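You operate a simulated robot arm through the tools that you are given. There is no shell and no other tool.

The job below is to be done with a simulated robot arm. You get a single attempt, and the scene is never put back.

## Task
The mixer tripped: reset the overload, then finish the mix at 600 rpm.
Fine: mains off before the white door opens, door shut before mains on; run till the lumps read 0 %, hands out of the drum, halt; mains off at the end.
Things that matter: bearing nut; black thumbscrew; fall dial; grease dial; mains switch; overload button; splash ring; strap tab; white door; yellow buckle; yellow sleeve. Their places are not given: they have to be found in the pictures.

Only the result counts: the job must be done as asked and must still hold three seconds after the hand-in. Knocking over, shifting, dropping, spilling or breaking anything else fails it.

## Robot
A 6-joint arm with a two-finger parallel gripper, fixed in place. Base frame: the origin is on the floor under the middle of its stand, x ahead of it, y to its left, z up. Lengths are in cm, angles in degrees, forces in N, time in s.
With the tool pointing down near the work surface it reaches from about 24 to 64 cm from the base axis. Its first joint turns from -115.0 to 115.0 degrees. Payload 3.43 kg.
Tool frame: the origin (TCP) lies between the finger pads and is the grasp point; the fingertips stand 3.4 cm ahead of it; z points along the fingers, y is the line along which they close. The gripper opens to 12.8 cm. The fingers are 2.4 cm wide and 1.2 cm thick; the gripper's body (4.8 by 13 cm) begins 9.6 cm behind the TCP.
Orientation is that of the tool frame in the base frame, as a unit quaternion [x, y, z, w]. With the fingers straight down and closing along the base's y, the tool's x points along the base's -x, its y along +y and its z along -z.

## Interface
- The arm moves only by the tool jog_arm. Its argument "rows" is a list that holds one entry, the list of rows, each a list of 7 numbers: the shift along the base's x, y, z in units of 100 mm (1.0 is 100 mm), then the turn, a rotation vector about the base's x, y, z in units of 90 degrees (1.0 is 90 degrees), then the gripper command, from -1 (shut) to 1 (fully open), values between in proportion. In form: [[[dx, dy, dz, wx, wy, wz, jaw], ...]]. A call has 1 to 20 rows; each row is the pose to reach, as a shift and turn from the pose commanded when the call began. A call with a number of a shift or a turn outside -1 to 1 is refused whole. A row lasts 0.2 s, in which the tool goes at most 5 cm and 8.6 degrees; a call with a longer step from one row to the next is refused whole, and so is a gripper value outside its range. A pose out of reach is approached as far as the arm can. The call stops where the force on the tool passes 90 N (or 10 N more than at its start, if that is more) or the arm is blocked; 0.2 s more then pass. The fingers move at their own pace (about 15.3 cm/s each) and stop on an object; they squeeze with about 36 N. The grip force told is the motor's: it shows also when the fingers shut on nothing. Time passes only in rows, and 0.2 s behind the last, so rows that repeat a pose let the fingers close. It gives the time, the measured TCP pose, the force on the tool (base axes), the opening and the grip force at its end, in the units of the frame above (readings bear some noise), with the torque about the TCP (base axes, N m) and any sound that the robot's microphone picked up.
- Cameras (640 x 400 px; columns grow to the right, rows downward): "scene" is fixed at [40.08, 65.03, 141.37]; the picture's right is [-1.00, 0.09, 0.00], its down [0.05, 0.53, -0.85] and it looks along [-0.08, -0.85, -0.53] (base axes); focal length 325 px, centre (320, 200). "wrist" rides on the gripper at [7.6, -1.1, -16] in the tool frame; the picture's right is [0.15, 0.99, 0.00], its down [-0.88, 0.13, -0.46] and it looks along [-0.45, 0.07, 0.89] (tool axes); focal length 234 px, centre (320, 200).
- grab_frame(camera): a new picture of that camera. The clock stands still meanwhile.
- slide_trunk(by): slides the trunk up (or, below 0, down) by that many cm; the arm rides with it, the base frame stays. It gives what a move gives, with no picture.
- locate(camera, pixels): there is no depth. For up to 12 entries [column, row, z] of the newest picture of that camera ("zoom" is the newest enlarged one), the place [x, y] in the base frame at which the ray of that pixel passes the height z, good to about 0.2 cm. The clock stands still meanwhile.
- close_up(camera, box): a new picture of the part [left, top, right, bottom] of that camera's present view, enlarged. The clock stands still meanwhile.
- finish_job(): hands the job in; it is judged then, once.

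Open the gripper and draw the arm clear of the work before you hand the job in, unless the task says otherwise.

The tools are called as name(argument=value, ...) on one line, values as JSON. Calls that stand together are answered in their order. jog_arm: Moves the arm, as the interface text tells. Its arguments: {"type":"object","properties":{"rows":{"type":"array"}},"required":["rows"]} The other tools are called the same way: slide_trunk (by) moves the trunk up or down; grab_frame (camera) takes a picture; locate (camera, pixels) gives the place at which the rays of pixels pass given heights; close_up (camera, box) takes an enlarged picture of a part of a camera's view; finish_job () hands the job in.

At the start:

```text
clock: 0.0
tcp_pos: [11.22, -38.59, 100.47]
ee_rot: [0.0, 1.0, 0.0, 0.001]
wrist_force: [-0.2, 0.1, -0.5]
ft_torque: [0.02, 0.0, 0.0]
opening: 12.81
grasp_force: 0.1
trunk travel left (down, up): [-72.5, 26.5]
```

scene: 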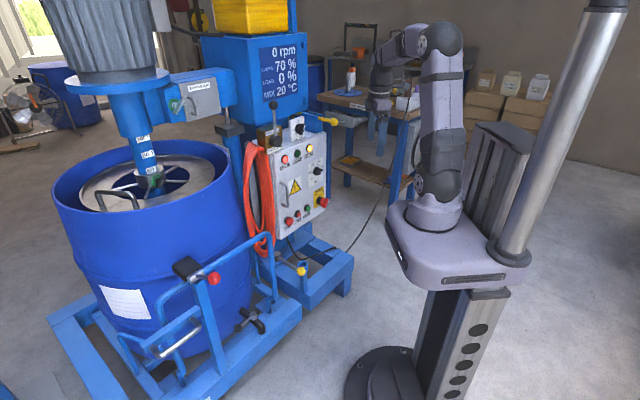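
wrist: 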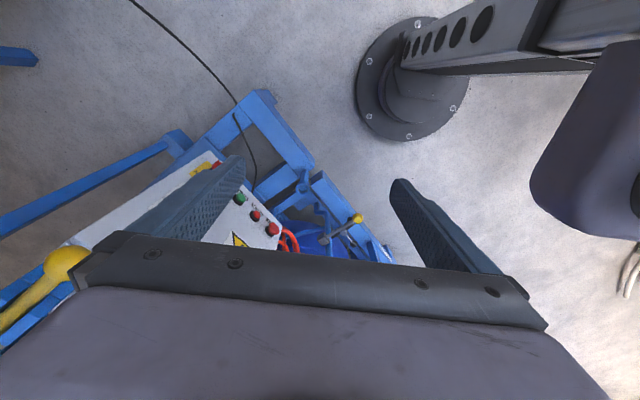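

The scene shows a drum mixer at left, a control panel around (300,180) with a display at (280,75). I'll take enlarged views of the panel, display and the mixer.

close_up(camera="scene", box=[230, 90, 350, 240])

close_up(camera="scene", box=[240, 20, 350, 110])

close_up(camera="scene", box=[40, 50, 240, 220])

close_up(camera="scene", box=[80, 230, 320, 400])

```text
2.67 times, centred on (290, 165) of scene
```

zoom: 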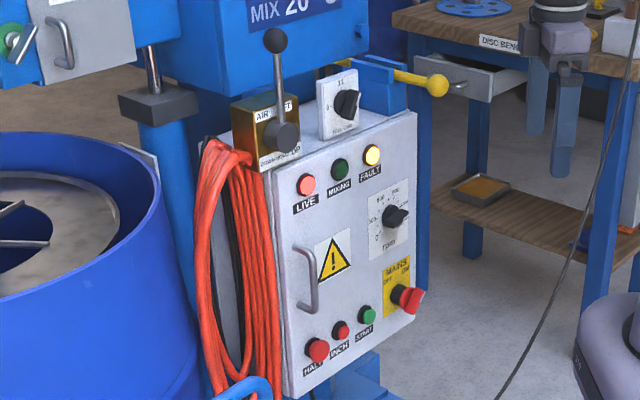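

```text
4.44 times, centred on (295, 65) of scene
```

zoom: 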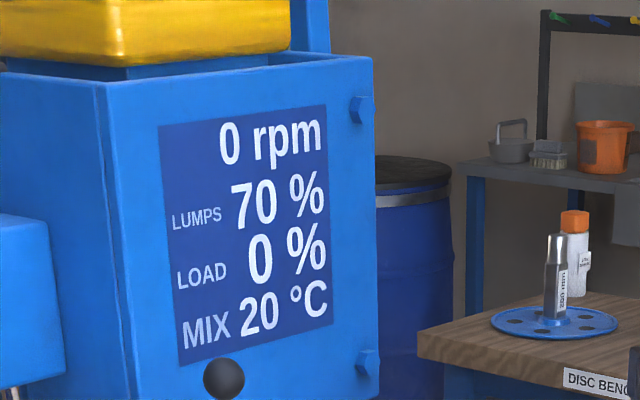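

```text
2.35 times, centred on (140, 135) of scene
```

zoom: 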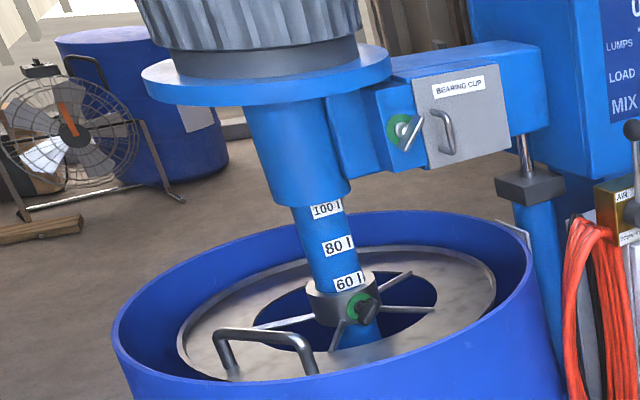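

```text
2.35 times, centred on (200, 315) of scene
```

zoom: 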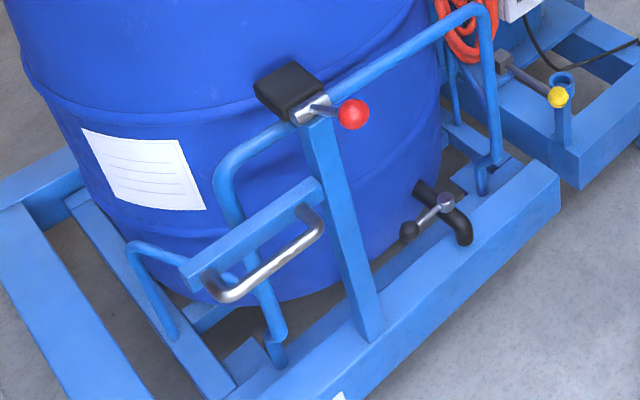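

The panel has a FAULT lamp lit, a mains rotary on a yellow plate, two dials and push buttons. I'll zoom deeper to read the labels.

close_up(camera="scene", box=[300, 150, 332, 215])

close_up(camera="scene", box=[262, 95, 342, 150])

close_up(camera="scene", box=[275, 195, 335, 235])

close_up(camera="scene", box=[120, 120, 200, 200])

close_up(camera="wrist", box=[0, 130, 420, 330])

```text
6.15 times, centred on (316, 182) of scene
```

zoom: 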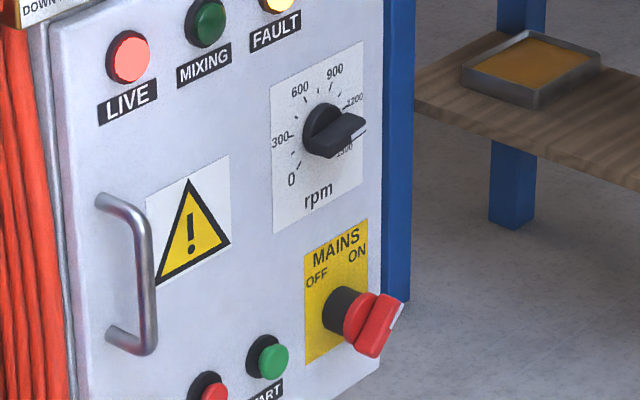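

```text
7.27 times, centred on (302, 122) of scene
```

zoom: 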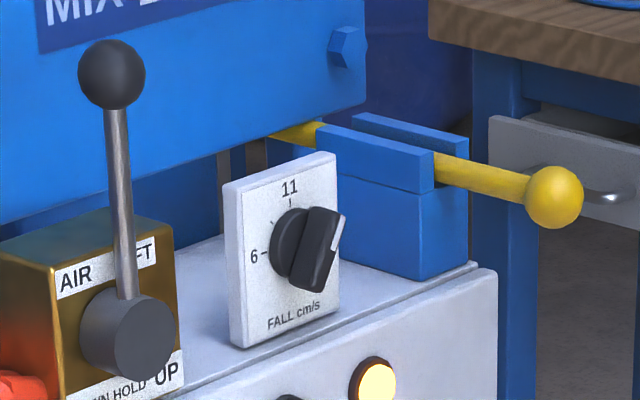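

```text
10.00 times, centred on (305, 215) of scene
```

zoom: 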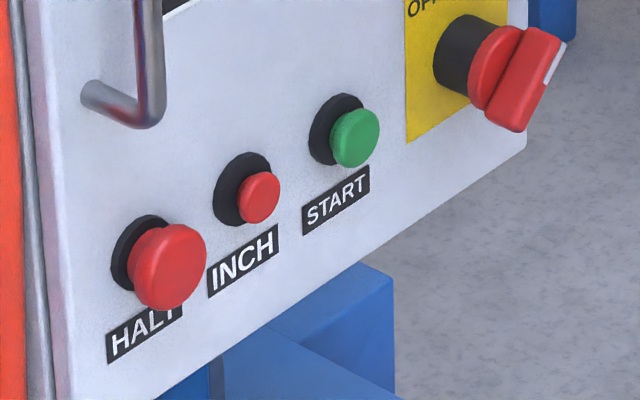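

```text
5.00 times, centred on (160, 160) of scene
```

zoom: 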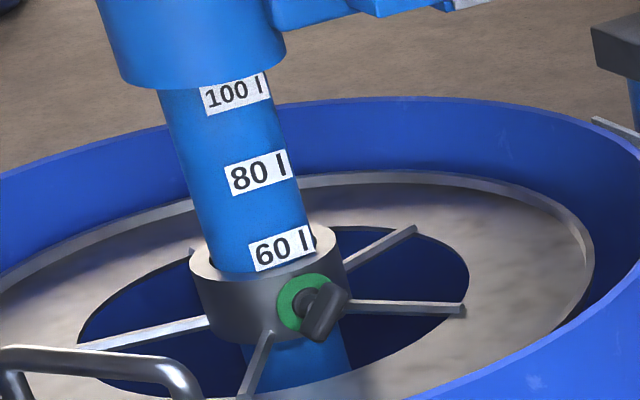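

```text
1.52 times, centred on (210, 230) of wrist
```

zoom: 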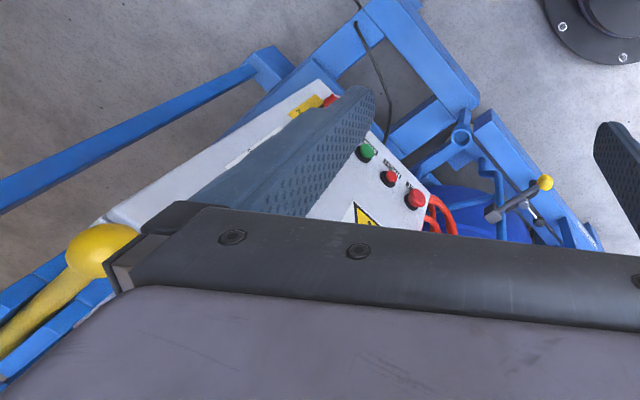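

The triangulated panel buttons (HALT at about [42,-47,61.5], START at about [34,-56,62]) show a panel turned 45° and facing the robot. I'll turn the tool by -45° about z so that the wrist camera looks squarely at the panel.

jog_arm(rows=[[[0, 0, 0, 0, 0, -0.083, 1], [0, 0, 0, 0, 0, -0.166, 1], [0, 0, 0, 0, 0, -0.25, 1], [0, 0, 0, 0, 0, -0.333, 1], [0, 0, 0, 0, 0, -0.416, 1], [0, 0, 0, 0, 0, -0.5, 1]]])

```text
clock: 1.4
tcp_pos: [11.35, -38.59, 100.49]
ee_rot: [0.383, 0.924, 0.0, 0.0]
wrist_force: [0.6, -0.7, 1.0]
ft_torque: [0.03, -0.01, 0.04]
opening: 12.77
grasp_force: 0.0
trunk travel left (down, up): [-72.5, 26.5]
```

The turn went well. Next I pitch the tool about 45° toward the panel and take a picture with the wrist camera.

jog_arm(rows=[[[0, 0, 0, -0.06, -0.06, 0, 1], [0, 0, 0, -0.12, -0.12, 0, 1], [0, 0, 0, -0.18, -0.18, 0, 1], [0, 0, 0, -0.24, -0.24, 0, 1], [0, 0, 0, -0.3, -0.3, 0, 1], [0, 0, 0, -0.353, -0.353, 0, 1]]])

grab_frame(camera="wrist")

grab_frame(camera="scene")

```text
clock: 2.8
tcp_pos: [11.22, -38.58, 100.46]
ee_rot: [0.354, 0.854, -0.147, 0.353]
wrist_force: [0.1, 0.3, -0.2]
ft_torque: [0.0, -0.03, 0.01]
opening: 12.82
grasp_force: 0.0
trunk travel left (down, up): [-72.5, 26.5]
```

```text
taken
```

wrist: 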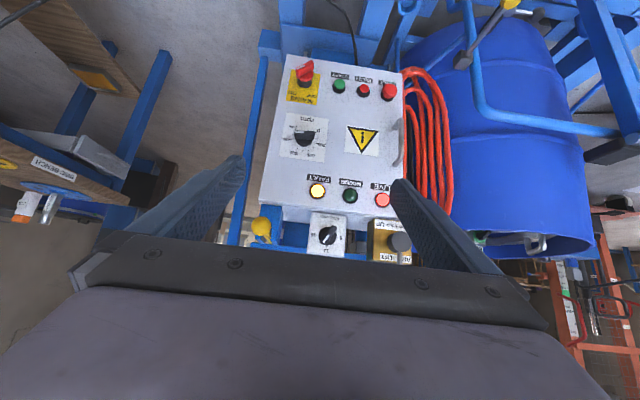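

```text
taken
```

scene: 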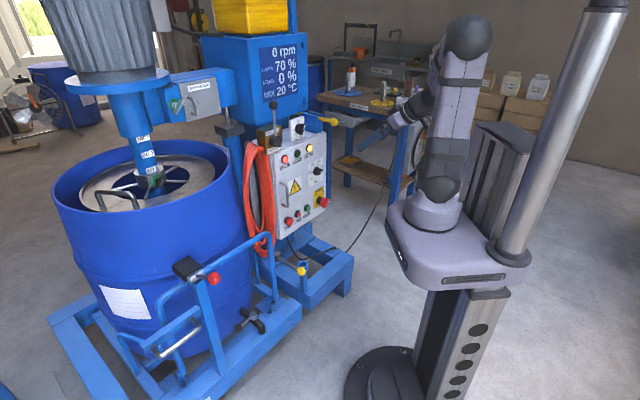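

The wrist view now shows the whole panel upside-down around (335,140). I'll enlarge it to read the dials and lamp labels.

close_up(camera="wrist", box=[250, 50, 420, 160])

close_up(camera="wrist", box=[230, 150, 430, 275])

close_up(camera="wrist", box=[400, 0, 640, 150])

close_up(camera="wrist", box=[0, 0, 240, 230])

```text
3.64 times, centred on (335, 105) of wrist
```

zoom: 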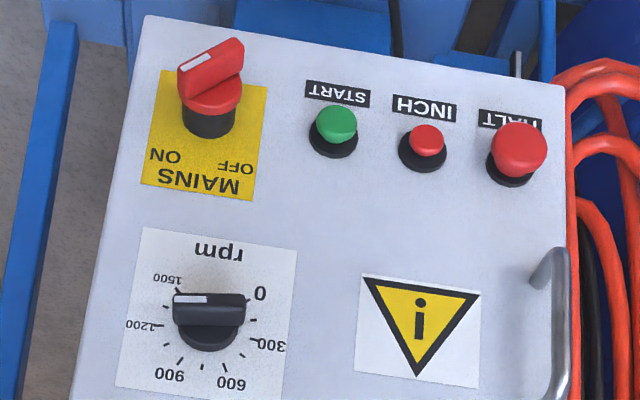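

```text
3.20 times, centred on (330, 212) of wrist
```

zoom: 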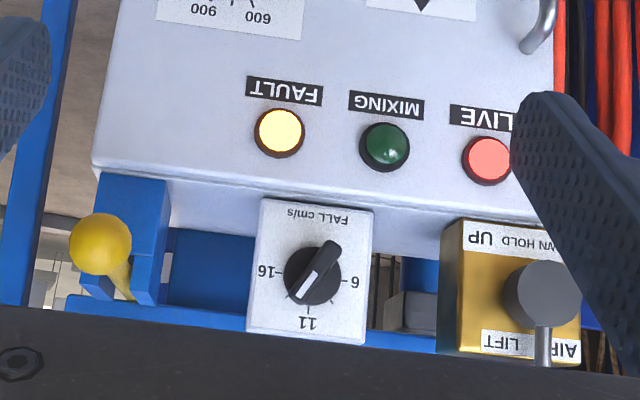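

```text
2.67 times, centred on (520, 75) of wrist
```

zoom: 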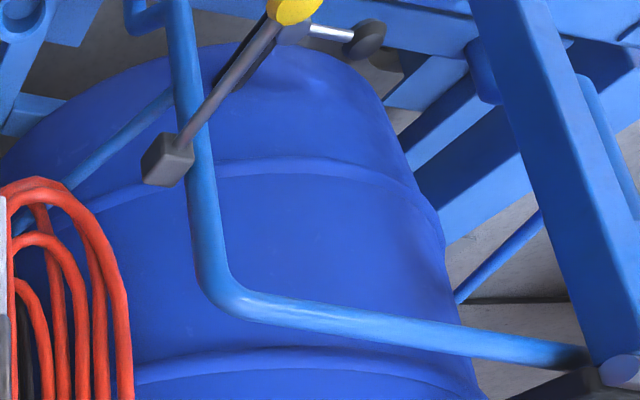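

```text
1.74 times, centred on (120, 115) of wrist
```

zoom: 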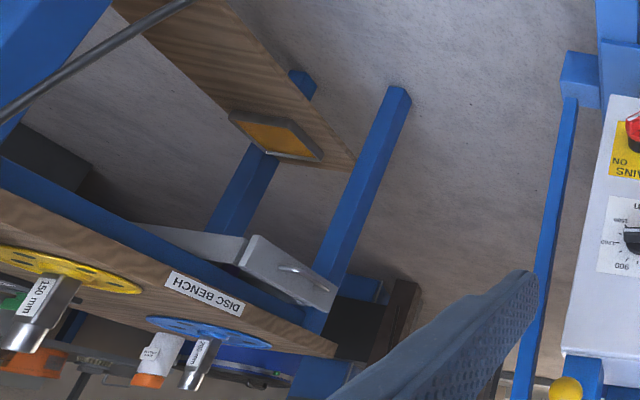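

The panel is clear: the rpm pointer stands at 1500, MAINS is ON, FAULT is lit. I'll locate the HALT, START and MAINS features at candidate heights from both cameras to fix the panel plane.

grab_frame(camera="wrist")

locate(camera="wrist", pixels=[[389.7, 91.3, 58], [389.7, 91.3, 62], [389.7, 91.3, 66], [339.7, 83.6, 58], [339.7, 83.6, 62], [339.7, 83.6, 66], [306, 70, 58], [306, 70, 62], [306, 70, 66], [304.6, 138, 68], [304.6, 138, 72], [304.6, 138, 76]])

grab_frame(camera="scene")

locate(camera="scene", pixels=[[289.5, 221.5, 58], [289.5, 221.5, 62], [289.5, 221.5, 66], [308.5, 208.8, 58], [308.5, 208.8, 62], [308.5, 208.8, 66], [324, 202, 58], [324, 202, 62], [324, 202, 66], [319, 171, 68], [319, 171, 72], [319, 171, 76]])

```text
taken
```

wrist: 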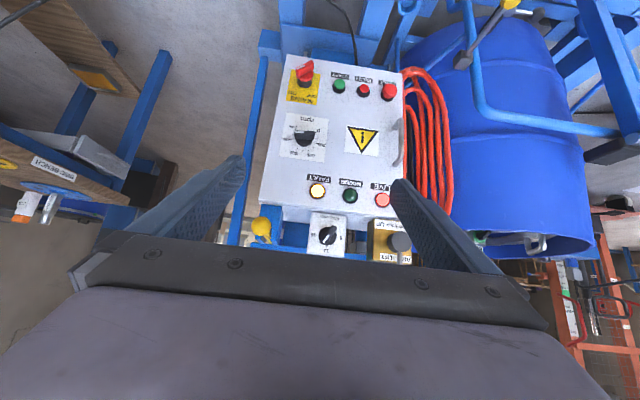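

```text
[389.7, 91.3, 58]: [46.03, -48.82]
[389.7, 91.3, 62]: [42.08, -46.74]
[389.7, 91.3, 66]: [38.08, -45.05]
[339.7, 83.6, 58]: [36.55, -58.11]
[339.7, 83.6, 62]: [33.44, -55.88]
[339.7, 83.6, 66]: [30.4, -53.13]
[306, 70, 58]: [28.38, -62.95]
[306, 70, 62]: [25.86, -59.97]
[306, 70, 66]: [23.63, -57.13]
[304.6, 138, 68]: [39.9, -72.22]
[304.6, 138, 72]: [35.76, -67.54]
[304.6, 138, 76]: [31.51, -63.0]
```

```text
taken
```

scene: 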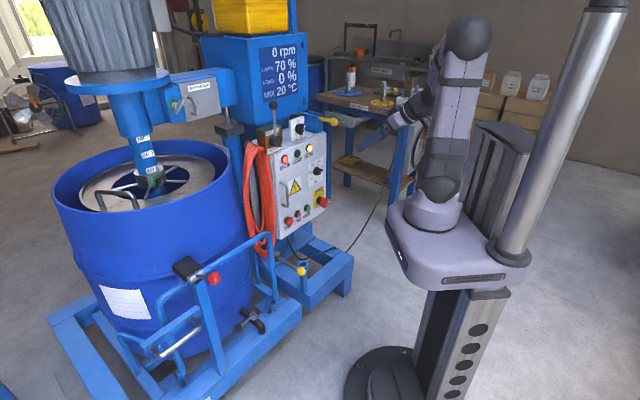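

```text
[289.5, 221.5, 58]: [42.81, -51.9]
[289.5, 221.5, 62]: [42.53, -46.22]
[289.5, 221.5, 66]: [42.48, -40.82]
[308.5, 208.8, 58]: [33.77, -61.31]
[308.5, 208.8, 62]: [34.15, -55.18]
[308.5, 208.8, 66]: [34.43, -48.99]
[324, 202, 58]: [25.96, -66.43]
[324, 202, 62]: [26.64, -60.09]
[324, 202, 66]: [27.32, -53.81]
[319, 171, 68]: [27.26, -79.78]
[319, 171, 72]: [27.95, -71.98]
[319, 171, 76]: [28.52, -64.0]
```

HALT sits at about [42.3,-46.6,61.8], START at [33.9,-56,61.5] and the mains handle at about [26.3,-60.6,61.6]. Before lowering the trunk I check where the robot's platform edges (388,215),(405,275) and the drum cradle's red ball (213,278) lie.

locate(camera="scene", pixels=[[388, 215, 90], [405, 275, 90], [525, 275, 90], [500, 200, 90], [213, 278, 45], [213, 278, 60], [275, 240, 45], [302, 271, 15], [302, 271, 30], [352, 262, 10], [302, 300, 0], [340, 290, 0]])

close_up(camera="scene", box=[340, 150, 560, 300])

```text
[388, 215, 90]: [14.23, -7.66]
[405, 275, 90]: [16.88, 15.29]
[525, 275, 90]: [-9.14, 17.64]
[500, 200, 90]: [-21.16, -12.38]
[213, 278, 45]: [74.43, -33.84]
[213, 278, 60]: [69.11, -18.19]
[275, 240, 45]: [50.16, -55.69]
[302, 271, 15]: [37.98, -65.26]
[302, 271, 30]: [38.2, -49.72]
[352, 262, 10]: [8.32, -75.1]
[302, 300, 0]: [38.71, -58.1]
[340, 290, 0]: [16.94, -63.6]
```

```text
2.67 times, centred on (450, 225) of scene
```

zoom: 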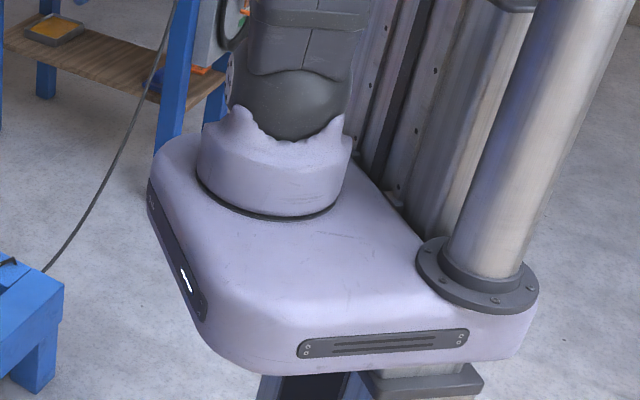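

The platform only spans about ±17 cm around the axis, so it stays well clear of the mixer. I lower the trunk 30 cm so the arm works level with the panel.

slide_trunk(by=-30)

grab_frame(camera="wrist")

grab_frame(camera="scene")

```text
clock: 5.8
tcp_pos: [11.3, -38.54, 70.59]
ee_rot: [0.354, 0.854, -0.146, 0.353]
wrist_force: [-0.6, -0.6, -0.6]
ft_torque: [-0.01, 0.01, 0.02]
opening: 12.78
grasp_force: 0.0
trunk travel left (down, up): [-42.5, 56.5]
```

```text
taken
```

wrist: 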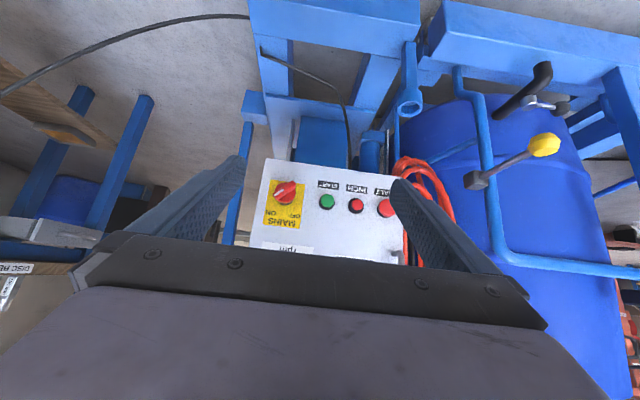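

```text
taken
```

scene: 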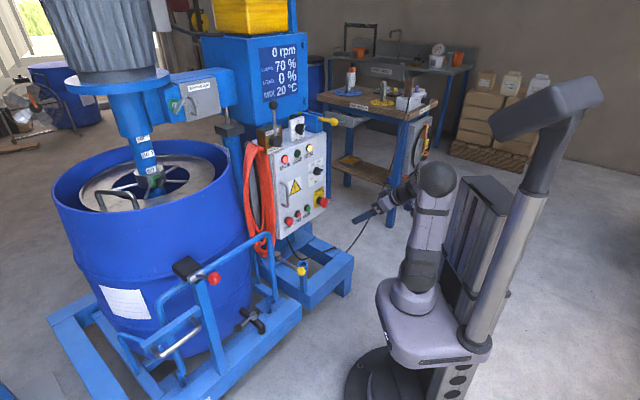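

The mains handle is at (286,192) in the wrist view. I zoom in on it to see its angle and place.

close_up(camera="wrist", box=[255, 155, 405, 250])

close_up(camera="scene", box=[290, 170, 340, 220])

```text
4.21 times, centred on (330, 202) of wrist
```

zoom: 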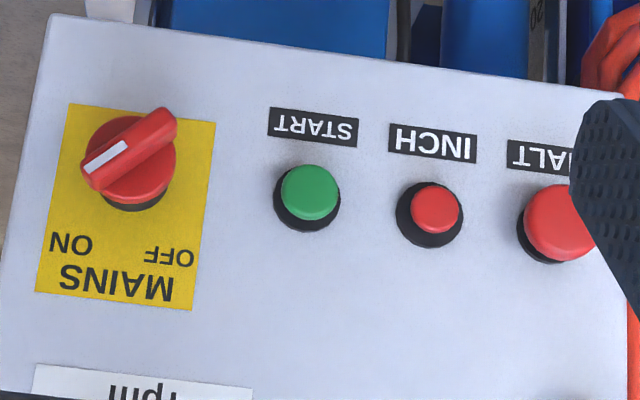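

```text
8.00 times, centred on (315, 195) of scene
```

zoom: 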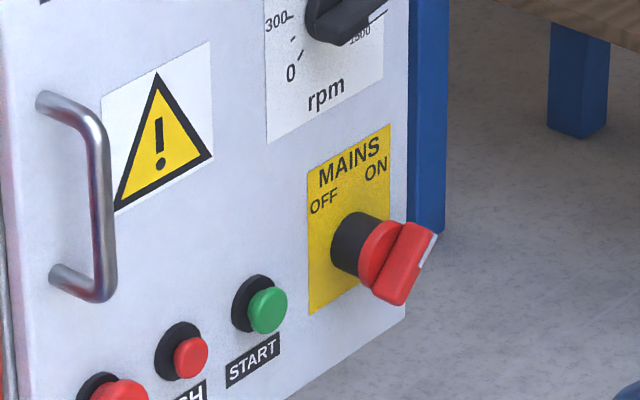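

I triangulate the mains handle centre, wrist (284.9,192.5) against scene (323.5,202.5), along with panel reference points.

grab_frame(camera="wrist")

locate(camera="wrist", pixels=[[284.9, 191, 60], [284.9, 191, 62], [284.9, 191, 64], [327.6, 199.5, 60], [327.6, 199.5, 62], [327.6, 199.5, 64], [355.8, 204, 60], [355.8, 204, 62], [355.8, 204, 64], [405, 232, 60]])

grab_frame(camera="scene")

locate(camera="scene", pixels=[[324.5, 203, 60], [324.5, 203, 62], [324.5, 203, 64], [308, 209, 60], [308, 209, 62], [308, 209, 64], [298.9, 215, 60], [298.9, 215, 62], [298.9, 215, 64]])

```text
taken
```

wrist: 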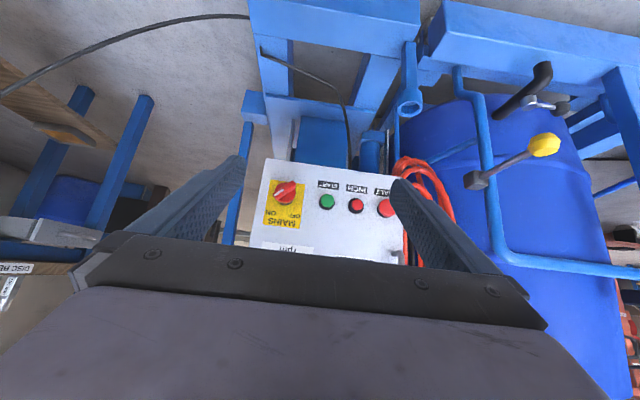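

```text
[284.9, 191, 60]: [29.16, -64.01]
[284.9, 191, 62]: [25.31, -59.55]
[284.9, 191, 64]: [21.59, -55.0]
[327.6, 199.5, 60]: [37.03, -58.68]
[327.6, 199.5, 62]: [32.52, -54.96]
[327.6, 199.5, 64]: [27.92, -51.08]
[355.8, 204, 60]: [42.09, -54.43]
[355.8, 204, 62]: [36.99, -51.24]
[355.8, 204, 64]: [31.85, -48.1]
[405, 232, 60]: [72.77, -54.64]
```

```text
taken
```

scene: 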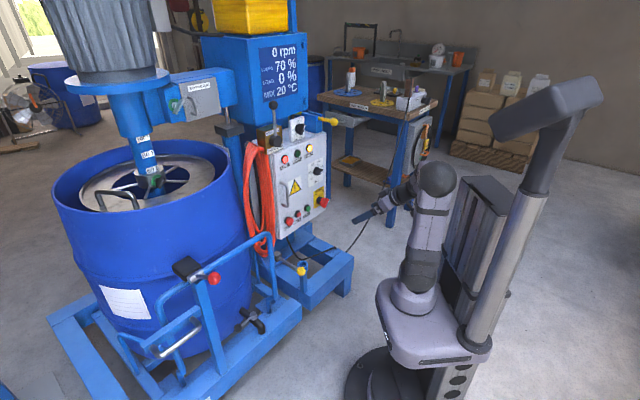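

```text
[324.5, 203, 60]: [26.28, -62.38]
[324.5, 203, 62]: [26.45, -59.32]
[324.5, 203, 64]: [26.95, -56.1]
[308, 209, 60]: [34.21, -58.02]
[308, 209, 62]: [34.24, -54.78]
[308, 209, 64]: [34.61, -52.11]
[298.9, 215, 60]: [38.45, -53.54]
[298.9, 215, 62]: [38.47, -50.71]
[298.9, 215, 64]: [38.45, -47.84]
```

Mains handle is at about [26.3,-60.4,61.5] and the panel normal is close to [-0.707,0.707,0]. I level the tool toward the panel and stand off 14 cm in front of the mains switch.

jog_arm(rows=[[[0.08, -0.2, -0.15, -0.059, -0.059, 0, 1], [0.17, -0.4, -0.3, -0.118, -0.118, 0, 1], [0.25, -0.6, -0.45, -0.177, -0.177, 0, 1], [0.34, -0.8, -0.6, -0.236, -0.236, 0, 1], [0.43, -1.0, -0.76, -0.295, -0.295, 0, 1], [0.51, -1.0, -0.91, -0.354, -0.354, 0, 1], [0.51, -1.0, -0.91, -0.354, -0.354, 0, 1]]])

grab_frame(camera="wrist")

grab_frame(camera="scene")

```text
clock: 7.4
tcp_pos: [16.03, -49.33, 61.9]
ee_rot: [0.271, 0.653, -0.269, 0.654]
wrist_force: [-0.3, -0.5, -0.1]
ft_torque: [0.01, 0.0, 0.01]
opening: 12.78
grasp_force: 0.1
out of reach, approached as far as the arm can: row 6, 7
trunk travel left (down, up): [-42.5, 56.5]
```

```text
taken
```

wrist: 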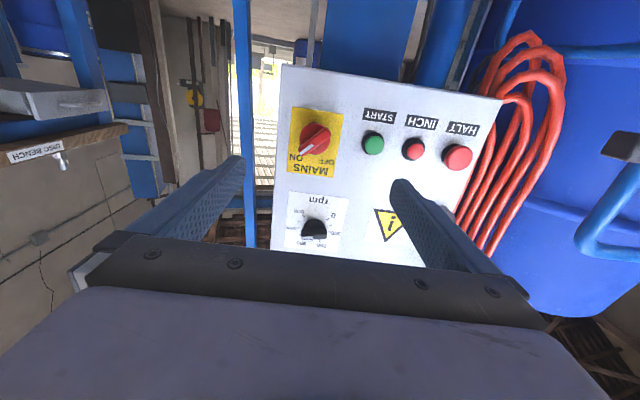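

```text
taken
```

scene: 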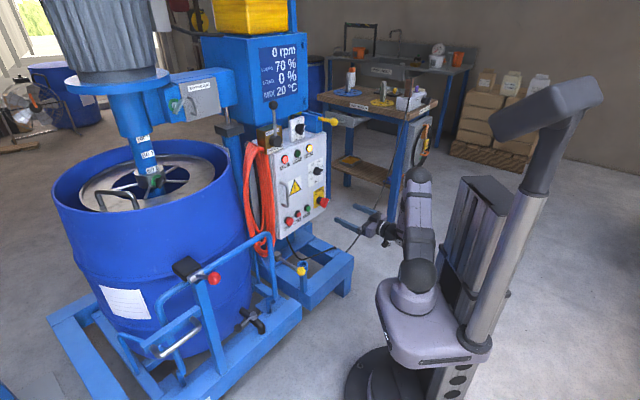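

The tool is level in front of the panel, only held slightly off since the pose is too close in. I zoom on the mains switch, at (313,140), to read its angle.

close_up(camera="wrist", box=[270, 60, 430, 260])

close_up(camera="wrist", box=[280, 100, 350, 180])

```text
2.00 times, centred on (350, 160) of wrist
```

zoom: 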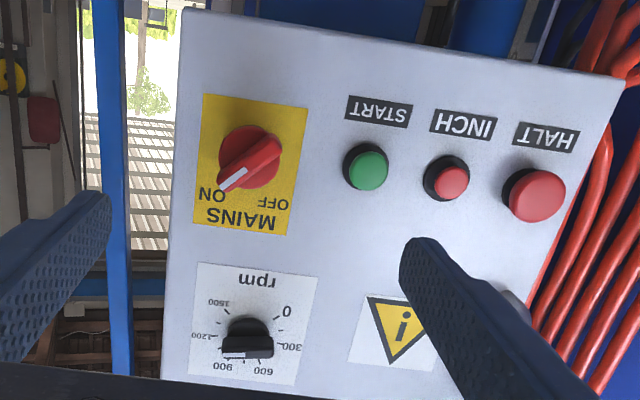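

```text
5.00 times, centred on (315, 140) of wrist
```

zoom: 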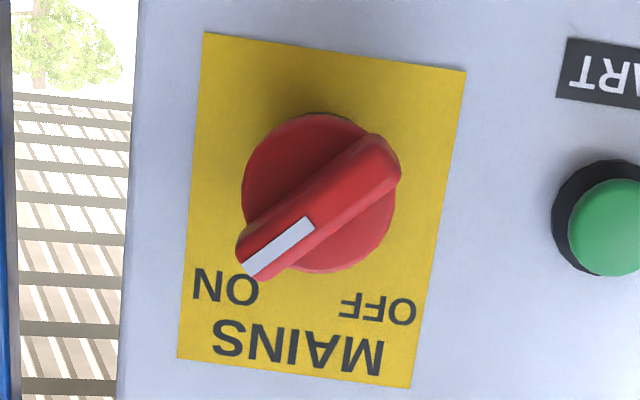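

The handle bar lies at 45° (ON) on the panel and OFF mirrors it, so it needs a 90° counter-clockwise turn. I check the handle centre (314.6,141) once more from this pose.

grab_frame(camera="wrist")

locate(camera="wrist", pixels=[[314.6, 141, 61], [314.6, 141, 61.5], [314.6, 141, 62], [374, 144, 61], [374, 144, 61.5], [374, 144, 62], [413.5, 149.5, 61.5], [413.5, 149.5, 62], [457, 157, 61.5], [457, 157, 62], [313, 229, 76], [313, 229, 77]])

```text
taken
```

wrist: 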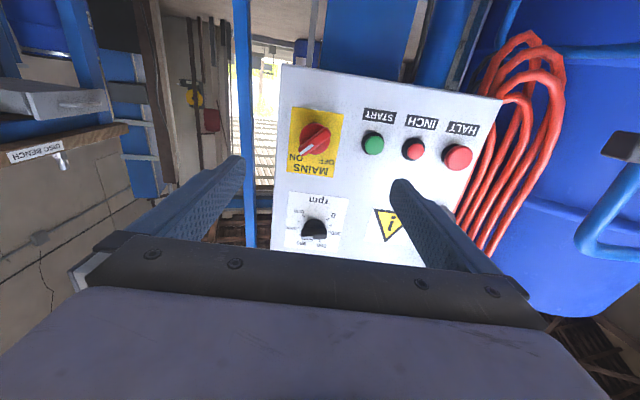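

```text
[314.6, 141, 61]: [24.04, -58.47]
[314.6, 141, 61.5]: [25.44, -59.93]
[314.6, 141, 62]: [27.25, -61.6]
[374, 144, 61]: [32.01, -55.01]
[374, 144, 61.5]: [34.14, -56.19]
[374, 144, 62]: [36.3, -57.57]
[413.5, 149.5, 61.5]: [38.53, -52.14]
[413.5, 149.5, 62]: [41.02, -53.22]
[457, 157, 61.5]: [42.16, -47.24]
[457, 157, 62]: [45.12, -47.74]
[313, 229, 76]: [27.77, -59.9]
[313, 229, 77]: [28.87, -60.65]
```

Both cameras agree on the mains handle near [26.3,-60.4,61.5]. I roll the tool 45° about its axis to match the bar and move to a pre-grasp 8 cm short with the gripper opened about 4.5 cm.

jog_arm(rows=[[[0.07, -0.1, 0, 0.059, -0.059, 0, 0.5], [0.14, -0.2, 0, 0.118, -0.118, 0, 0], [0.21, -0.3, 0, 0.177, -0.177, 0, -0.3], [0.28, -0.4, 0, 0.236, -0.236, 0, -0.3], [0.35, -0.5, 0.01, 0.295, -0.295, 0, -0.3], [0.41, -0.59, 0.01, 0.3535, -0.3535, 0, -0.3], [0.41, -0.59, 0.01, 0.3535, -0.3535, 0, -0.3]]])

grab_frame(camera="wrist")

grab_frame(camera="scene")

```text
clock: 9.0
tcp_pos: [20.3, -55.15, 62.01]
ee_rot: [0.5, 0.5, 0.0, 0.707]
wrist_force: [0.1, 0.0, 0.4]
ft_torque: [0.01, 0.0, 0.02]
opening: 4.49
grasp_force: 0.1
trunk travel left (down, up): [-42.5, 56.5]
```

```text
taken
```

wrist: 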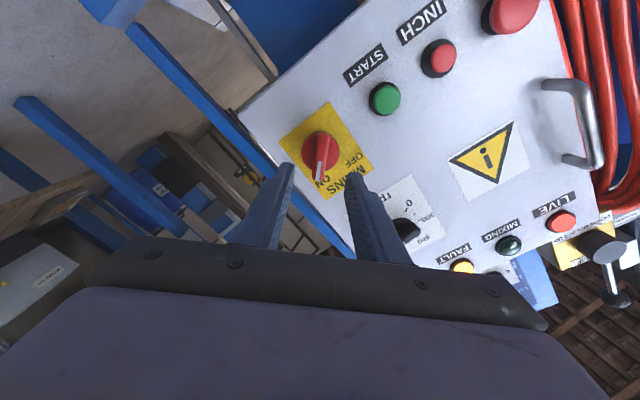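

```text
taken
```

scene: 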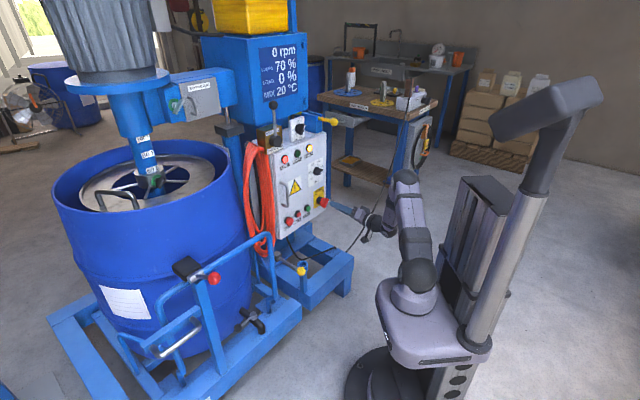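

The bar now looks vertical in the wrist view at about (320,158), between the fingertips; the tool axis should project to (319.5,160) at handle depth. I zoom in to check the alignment.

close_up(camera="wrist", box=[270, 100, 370, 220])

close_up(camera="scene", box=[300, 170, 400, 250])

```text
3.33 times, centred on (320, 160) of wrist
```

zoom: 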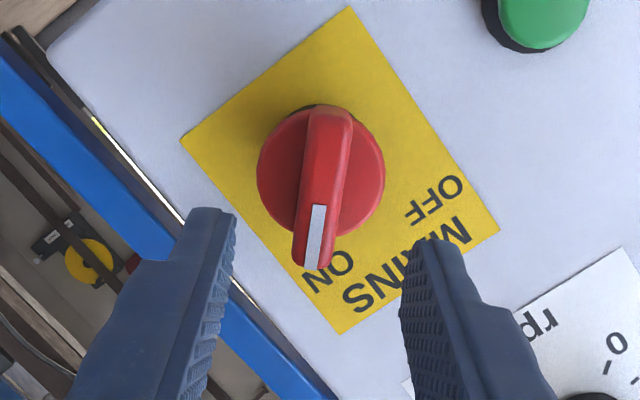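

```text
5.00 times, centred on (350, 210) of scene
```

zoom: 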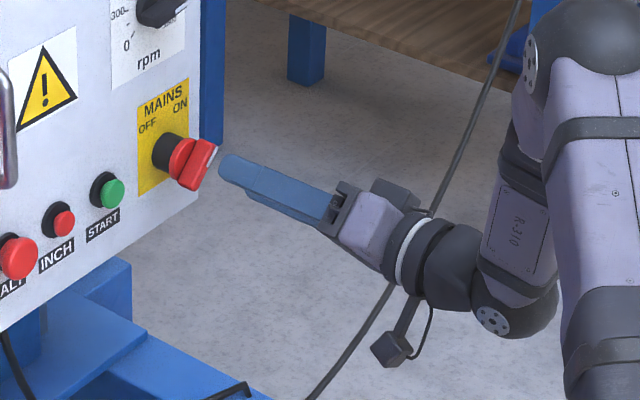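

The handle sits about 0.4 cm lower-left of the tool axis, matching my estimate. I shift to line up and advance until the tips overlap the bar slightly, then look.

jog_arm(rows=[[[0.03, 0.03, -0.045, 0, 0, 0, -0.3], [0.13, -0.07, -0.046, 0, 0, 0, -0.3], [0.23, -0.17, -0.046, 0, 0, 0, -0.3], [0.33, -0.27, -0.046, 0, 0, 0, -0.3], [0.395, -0.33, -0.046, 0, 0, 0, -0.3], [0.395, -0.33, -0.046, 0, 0, 0, -0.3]]])

close_up(camera="wrist", box=[250, 80, 390, 240])

close_up(camera="scene", box=[300, 170, 360, 230])

```text
clock: 10.4
tcp_pos: [24.16, -58.42, 61.6]
ee_rot: [0.5, 0.5, 0.0, 0.707]
wrist_force: [0.2, 0.1, 0.2]
ft_torque: [-0.01, 0.01, -0.03]
opening: 4.49
grasp_force: 0.2
trunk travel left (down, up): [-42.5, 56.5]
```

```text
2.50 times, centred on (320, 160) of wrist
```

zoom: 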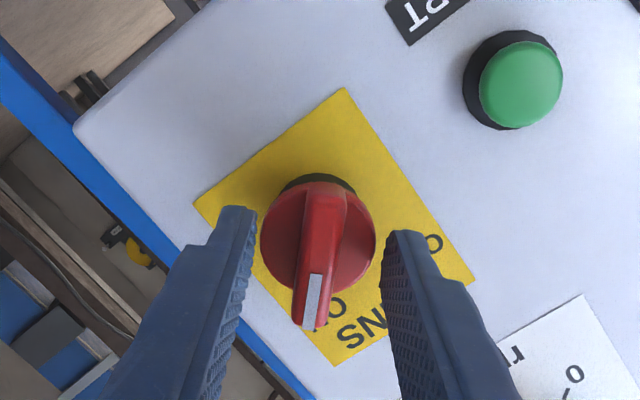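

```text
6.67 times, centred on (330, 200) of scene
```

zoom: 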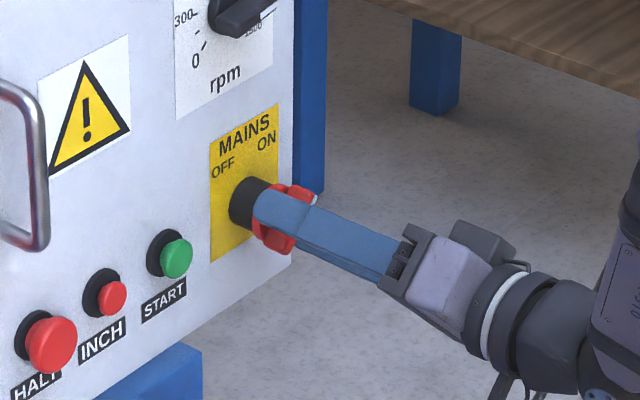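

The fingertips straddle the red bar. I close the gripper and check the opening to see whether it has the bar (about 1 cm) or the disc (about 4 cm).

jog_arm(rows=[[[0, 0, 0, 0, 0, 0, -0.6], [0, 0, 0, 0, 0, 0, -1], [0, 0, 0, 0, 0, 0, -1]]])

close_up(camera="wrist", box=[250, 80, 390, 240])

```text
clock: 11.2
tcp_pos: [24.3, -58.45, 61.38]
ee_rot: [0.501, 0.5, 0.0, 0.707]
wrist_force: [-0.5, -4.9, -2.6]
ft_torque: [0.03, 0.05, -0.16]
opening: 4.15
grasp_force: 44.7
trunk travel left (down, up): [-42.5, 56.5]
```

```text
2.50 times, centred on (320, 160) of wrist
```

zoom: 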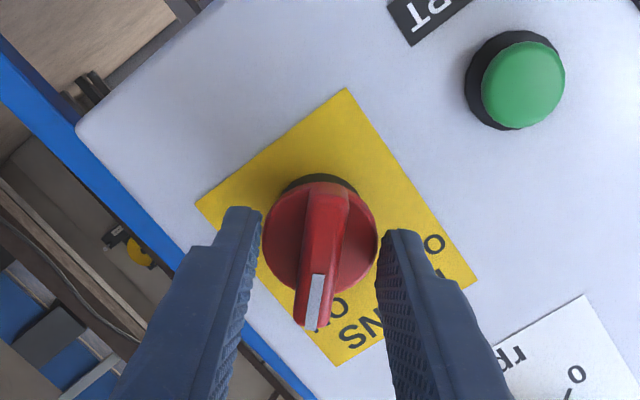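

The fingers stopped at 4.15 cm, on the disc's rim. I open, back off 1.0 cm, and close on the bar instead.

jog_arm(rows=[[[0, 0, 0, 0, 0, 0, -0.25], [0, 0, 0, 0, 0, 0, -0.25], [-0.04, 0.04, 0.01, 0, 0, 0, -0.25], [-0.07, 0.07, 0.01, 0, 0, 0, -0.25], [-0.07, 0.07, 0.01, 0, 0, 0, -0.6], [-0.07, 0.07, 0.01, 0, 0, 0, -1], [-0.07, 0.07, 0.01, 0, 0, 0, -1], [-0.07, 0.07, 0.01, 0, 0, 0, -1]]])

close_up(camera="wrist", box=[250, 80, 390, 240])

```text
clock: 13.0
tcp_pos: [23.47, -57.82, 61.54]
ee_rot: [0.5, 0.5, -0.001, 0.707]
wrist_force: [-2.3, -1.7, -2.1]
ft_torque: [-0.01, -0.02, -0.23]
opening: 1.29
grasp_force: 44.1
trunk travel left (down, up): [-42.5, 56.5]
```

```text
2.50 times, centred on (320, 160) of wrist
```

zoom: 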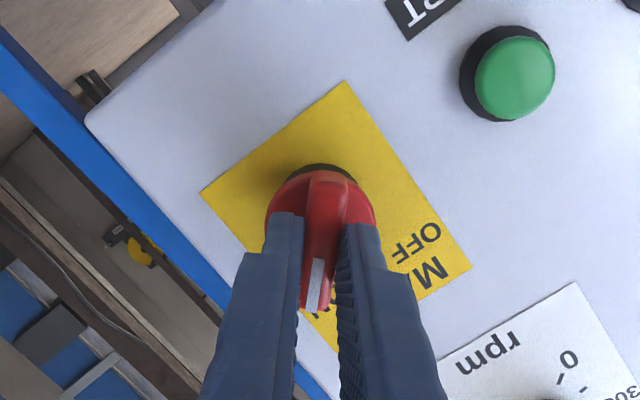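

The bar is held (opening 1.29). I turn it 90° counter-clockwise about the panel normal toward OFF.

jog_arm(rows=[[[0, 0, 0, -0.064, 0.064, 0, -1], [0, 0, 0, -0.128, 0.128, 0, -1], [0, 0, 0, -0.192, 0.192, 0, -1], [0, 0, 0, -0.256, 0.256, 0, -1], [0, 0, 0, -0.32, 0.32, 0, -1], [0, 0, 0, -0.384, 0.384, 0, -1], [0, 0, 0, -0.448, 0.448, 0, -1], [0, 0, 0, -0.512, 0.512, 0, -1], [0, 0, 0, -0.576, 0.576, 0, -1], [0, 0, 0, -0.64, 0.64, 0, -1], [0, 0, 0, -0.707, 0.707, 0, -1], [0, 0, 0, -0.707, 0.707, 0, -1]]])

grab_frame(camera="wrist")

close_up(camera="scene", box=[230, 100, 350, 240])

```text
clock: 14.7
tcp_pos: [24.04, -58.53, 61.84]
ee_rot: [0.175, 0.697, -0.31, 0.623]
wrist_force: [-10.3, 28.5, 5.1]
ft_torque: [-1.14, -1.28, -0.33]
opening: 1.4
grasp_force: 44.9
out of reach, approached as far as the arm can: row 7, 8
trunk travel left (down, up): [-42.5, 56.5]
stopped in row 8: the force on the tool passed its limit at 149 N (the readings are from after the stop); the commanded pose is now the measured one
```

```text
taken
```

wrist: 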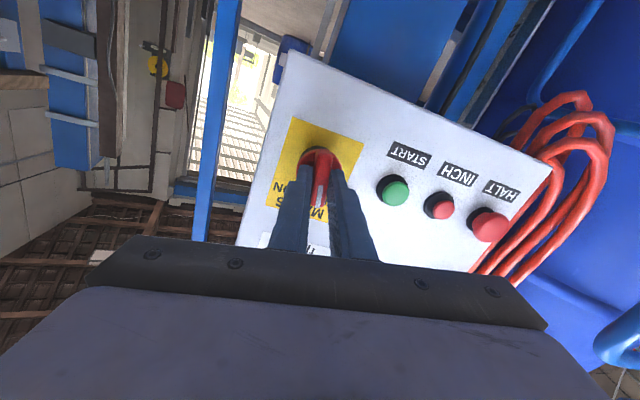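

```text
2.86 times, centred on (290, 170) of scene
```

zoom: 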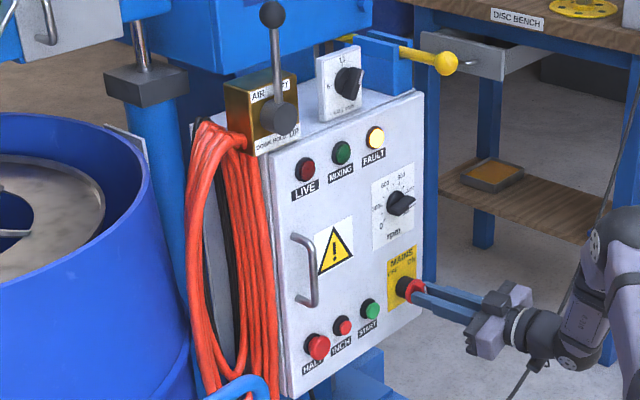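

The turn got about 57° before a joint limit stopped it, and the LIVE lamp now looks dark. I open the fingers and back straight out along the tool axis to inspect the switch.

jog_arm(rows=[[[0, 0, 0, 0, 0, 0, -0.2], [0, 0, 0, 0, 0, 0, -0.2], [-0.2, 0.17, 0.01, 0, 0, 0, -0.2], [-0.4, 0.34, 0.02, 0, 0, 0, -0.2], [-0.6, 0.51, 0.03, 0, 0, 0, -0.2], [-0.75, 0.65, 0.03, 0, 0, 0, -0.2]]])

grab_frame(camera="wrist")

close_up(camera="scene", box=[262, 130, 342, 220])

```text
clock: 16.1
tcp_pos: [15.49, -54.58, 63.21]
ee_rot: [0.179, 0.699, -0.308, 0.62]
wrist_force: [-0.5, -0.4, 0.0]
ft_torque: [0.04, 0.01, -0.01]
opening: 5.11
grasp_force: 0.0
out of reach, approached as far as the arm can: row 3, 4, 5, 6
trunk travel left (down, up): [-42.5, 56.5]
```

```text
taken
```

wrist: 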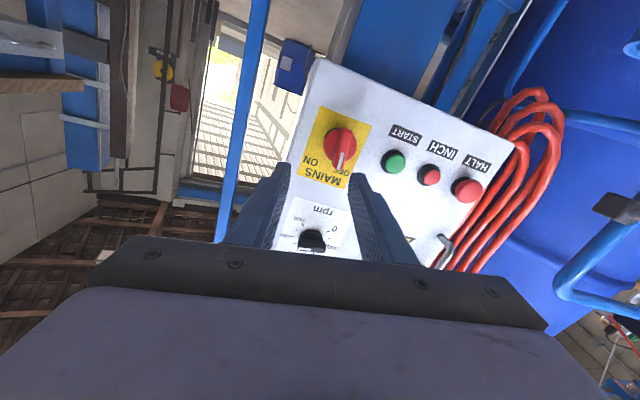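

```text
4.44 times, centred on (302, 175) of scene
```

zoom: 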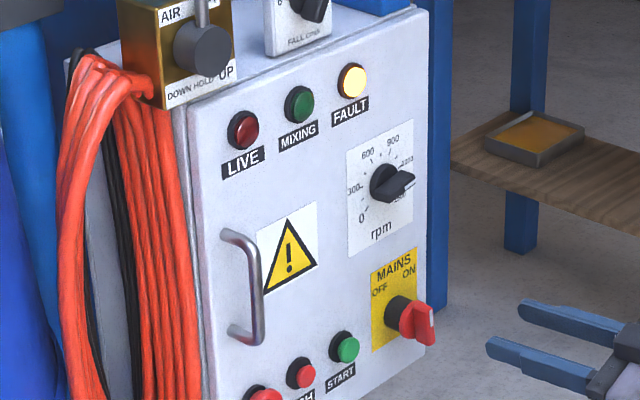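

LIVE is now out, but the handle stands only about 100°, not fully on OFF. The reach limit comes from a folded wrist, so I raise the tool 15 cm here first, to be able to drop the trunk and work with a less folded arm.

jog_arm(rows=[[[0, 0, 0.3, 0, 0, 0, -0.2], [0, 0, 0.6, 0, 0, 0, -0.2], [0, 0, 0.9, 0, 0, 0, -0.2], [0, 0, 1.0, 0, 0, 0, -0.2]]])

jog_arm(rows=[[[0, 0, 0.3, 0, 0, 0, -0.2], [0, 0, 0.6, 0, 0, 0, -0.2], [0, 0, 0.9, 0, 0, 0, -0.2], [0, 0, 1.0, 0, 0, 0, -0.2]]])

```text
clock: 17.1
tcp_pos: [15.69, -54.33, 73.33]
ee_rot: [0.178, 0.698, -0.313, 0.619]
wrist_force: [0.6, 0.3, 0.3]
ft_torque: [-0.02, 0.03, -0.01]
opening: 5.14
grasp_force: 0.1
trunk travel left (down, up): [-42.5, 56.5]
```

```text
clock: 18.1
tcp_pos: [15.7, -54.24, 83.24]
ee_rot: [0.178, 0.698, -0.312, 0.619]
wrist_force: [0.5, 0.2, 0.1]
ft_torque: [-0.02, 0.0, -0.02]
opening: 5.13
grasp_force: 0.2
trunk travel left (down, up): [-42.5, 56.5]
```

Raising cleared the reach problem, so working with the arm higher relative to its base helps. I lower the trunk by 20 cm to bring the tool back to switch height.

slide_trunk(by=-20)

grab_frame(camera="wrist")

grab_frame(camera="scene")

```text
clock: 20.3
tcp_pos: [15.75, -54.32, 63.19]
ee_rot: [0.178, 0.698, -0.313, 0.619]
wrist_force: [0.4, 0.0, 0.4]
ft_torque: [-0.04, -0.01, 0.02]
opening: 5.13
grasp_force: 0.0
trunk travel left (down, up): [-22.5, 76.5]
```

```text
taken
```

wrist: 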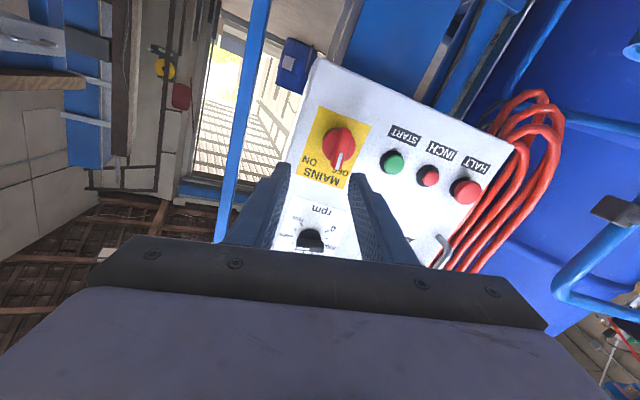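

```text
taken
```

scene: 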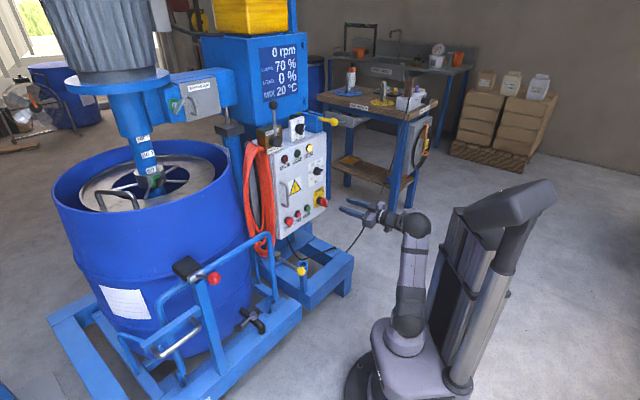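

Good; the arm now sits comfortably. I zoom in on the mains switch at (338,145) to measure the handle's present angle.

close_up(camera="wrist", box=[290, 90, 390, 200])

```text
3.64 times, centred on (340, 145) of wrist
```

zoom: 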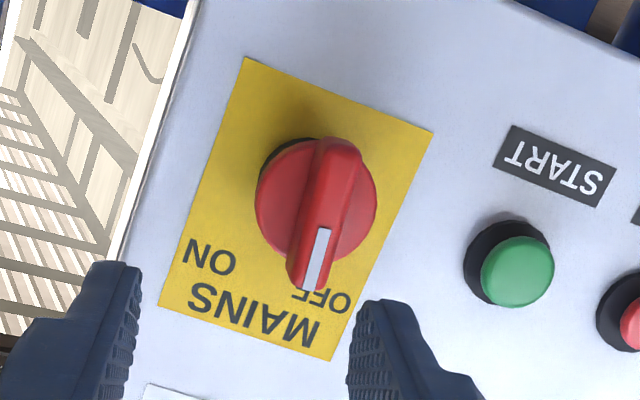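

The handle stands at about 96° now, so OFF needs some 39° more. I square the tool to the panel at 186° roll and move to the pre-grasp in front of the switch.

jog_arm(rows=[[[0.15, -0.01, -0.05, 0.0183, -0.0334, -0.0222, -0.3], [0.3, -0.02, -0.11, 0.0366, -0.0668, -0.0444, -0.3], [0.46, -0.026, -0.164, 0.0366, -0.0668, -0.0444, -0.3], [0.46, -0.026, -0.164, 0.0366, -0.0668, -0.0444, -0.3]]])

close_up(camera="wrist", box=[250, 90, 390, 240])

```text
clock: 21.3
tcp_pos: [20.4, -54.57, 61.61]
ee_rot: [0.236, 0.667, -0.304, 0.638]
wrist_force: [-0.3, -0.2, -0.7]
ft_torque: [-0.03, -0.03, 0.01]
opening: 4.48
grasp_force: 0.0
trunk travel left (down, up): [-22.5, 76.5]
```

```text
2.67 times, centred on (320, 165) of wrist
```

zoom: 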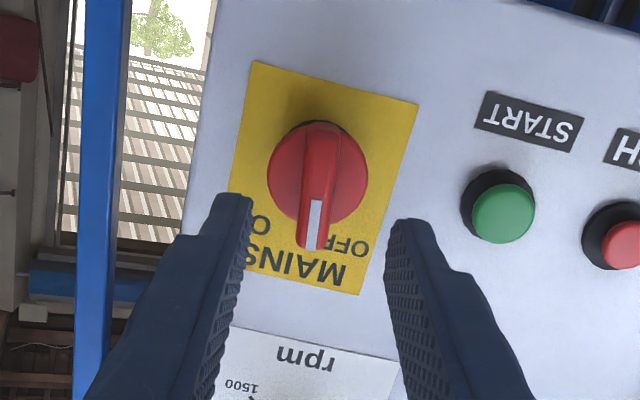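

Well aligned. I advance 4.6 cm, close on the bar, and check the grip.

jog_arm(rows=[[[0.11, -0.11, 0, 0, 0, 0, -0.3], [0.22, -0.22, 0, 0, 0, 0, -0.3], [0.325, -0.325, 0, 0, 0, 0, -0.3], [0.325, -0.325, 0, 0, 0, 0, -0.6], [0.325, -0.325, 0, 0, 0, 0, -1], [0.325, -0.325, 0, 0, 0, 0, -1], [0.325, -0.325, 0, 0, 0, 0, -1]]])

```text
clock: 22.9
tcp_pos: [23.59, -57.87, 61.52]
ee_rot: [0.237, 0.667, -0.304, 0.638]
wrist_force: [-0.6, -9.2, 2.3]
ft_torque: [0.35, 0.36, -0.27]
opening: 1.27
grasp_force: 45.0
trunk travel left (down, up): [-22.5, 76.5]
```

The bar is held at 1.27 cm. I turn it a further 39° counter-clockwise to reach OFF.

jog_arm(rows=[[[0, 0, 0, -0.06, 0.06, 0, -1], [0, 0, 0, -0.12, 0.12, 0, -1], [0, 0, 0, -0.18, 0.18, 0, -1], [0, 0, 0, -0.24, 0.24, 0, -1], [0, 0, 0, -0.3, 0.3, 0, -1], [0, 0, 0, -0.312, 0.312, 0, -1]]])

close_up(camera="wrist", box=[250, 90, 390, 240])

```text
clock: 24.0
tcp_pos: [23.82, -58.45, 61.87]
ee_rot: [0.029, 0.73, -0.435, 0.526]
wrist_force: [6.4, 1.3, -6.5]
ft_torque: [-0.75, -0.74, -0.09]
opening: 1.39
grasp_force: 45.3
out of reach, approached as far as the arm can: row 4, 5
trunk travel left (down, up): [-22.5, 76.5]
stopped in row 5: the force on the tool passed its limit at 92 N (the readings are from after the stop); the commanded pose is now the measured one
```

```text
2.67 times, centred on (320, 165) of wrist
```

zoom: 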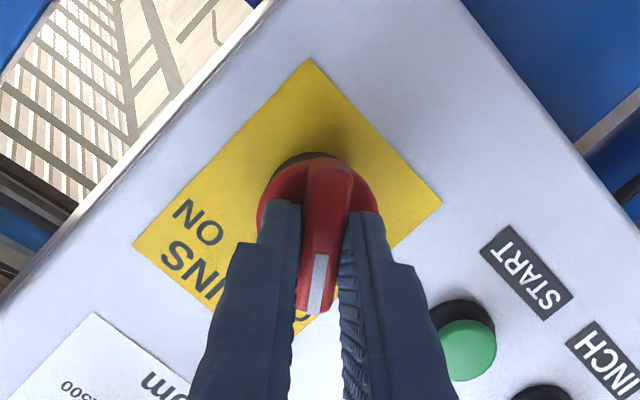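

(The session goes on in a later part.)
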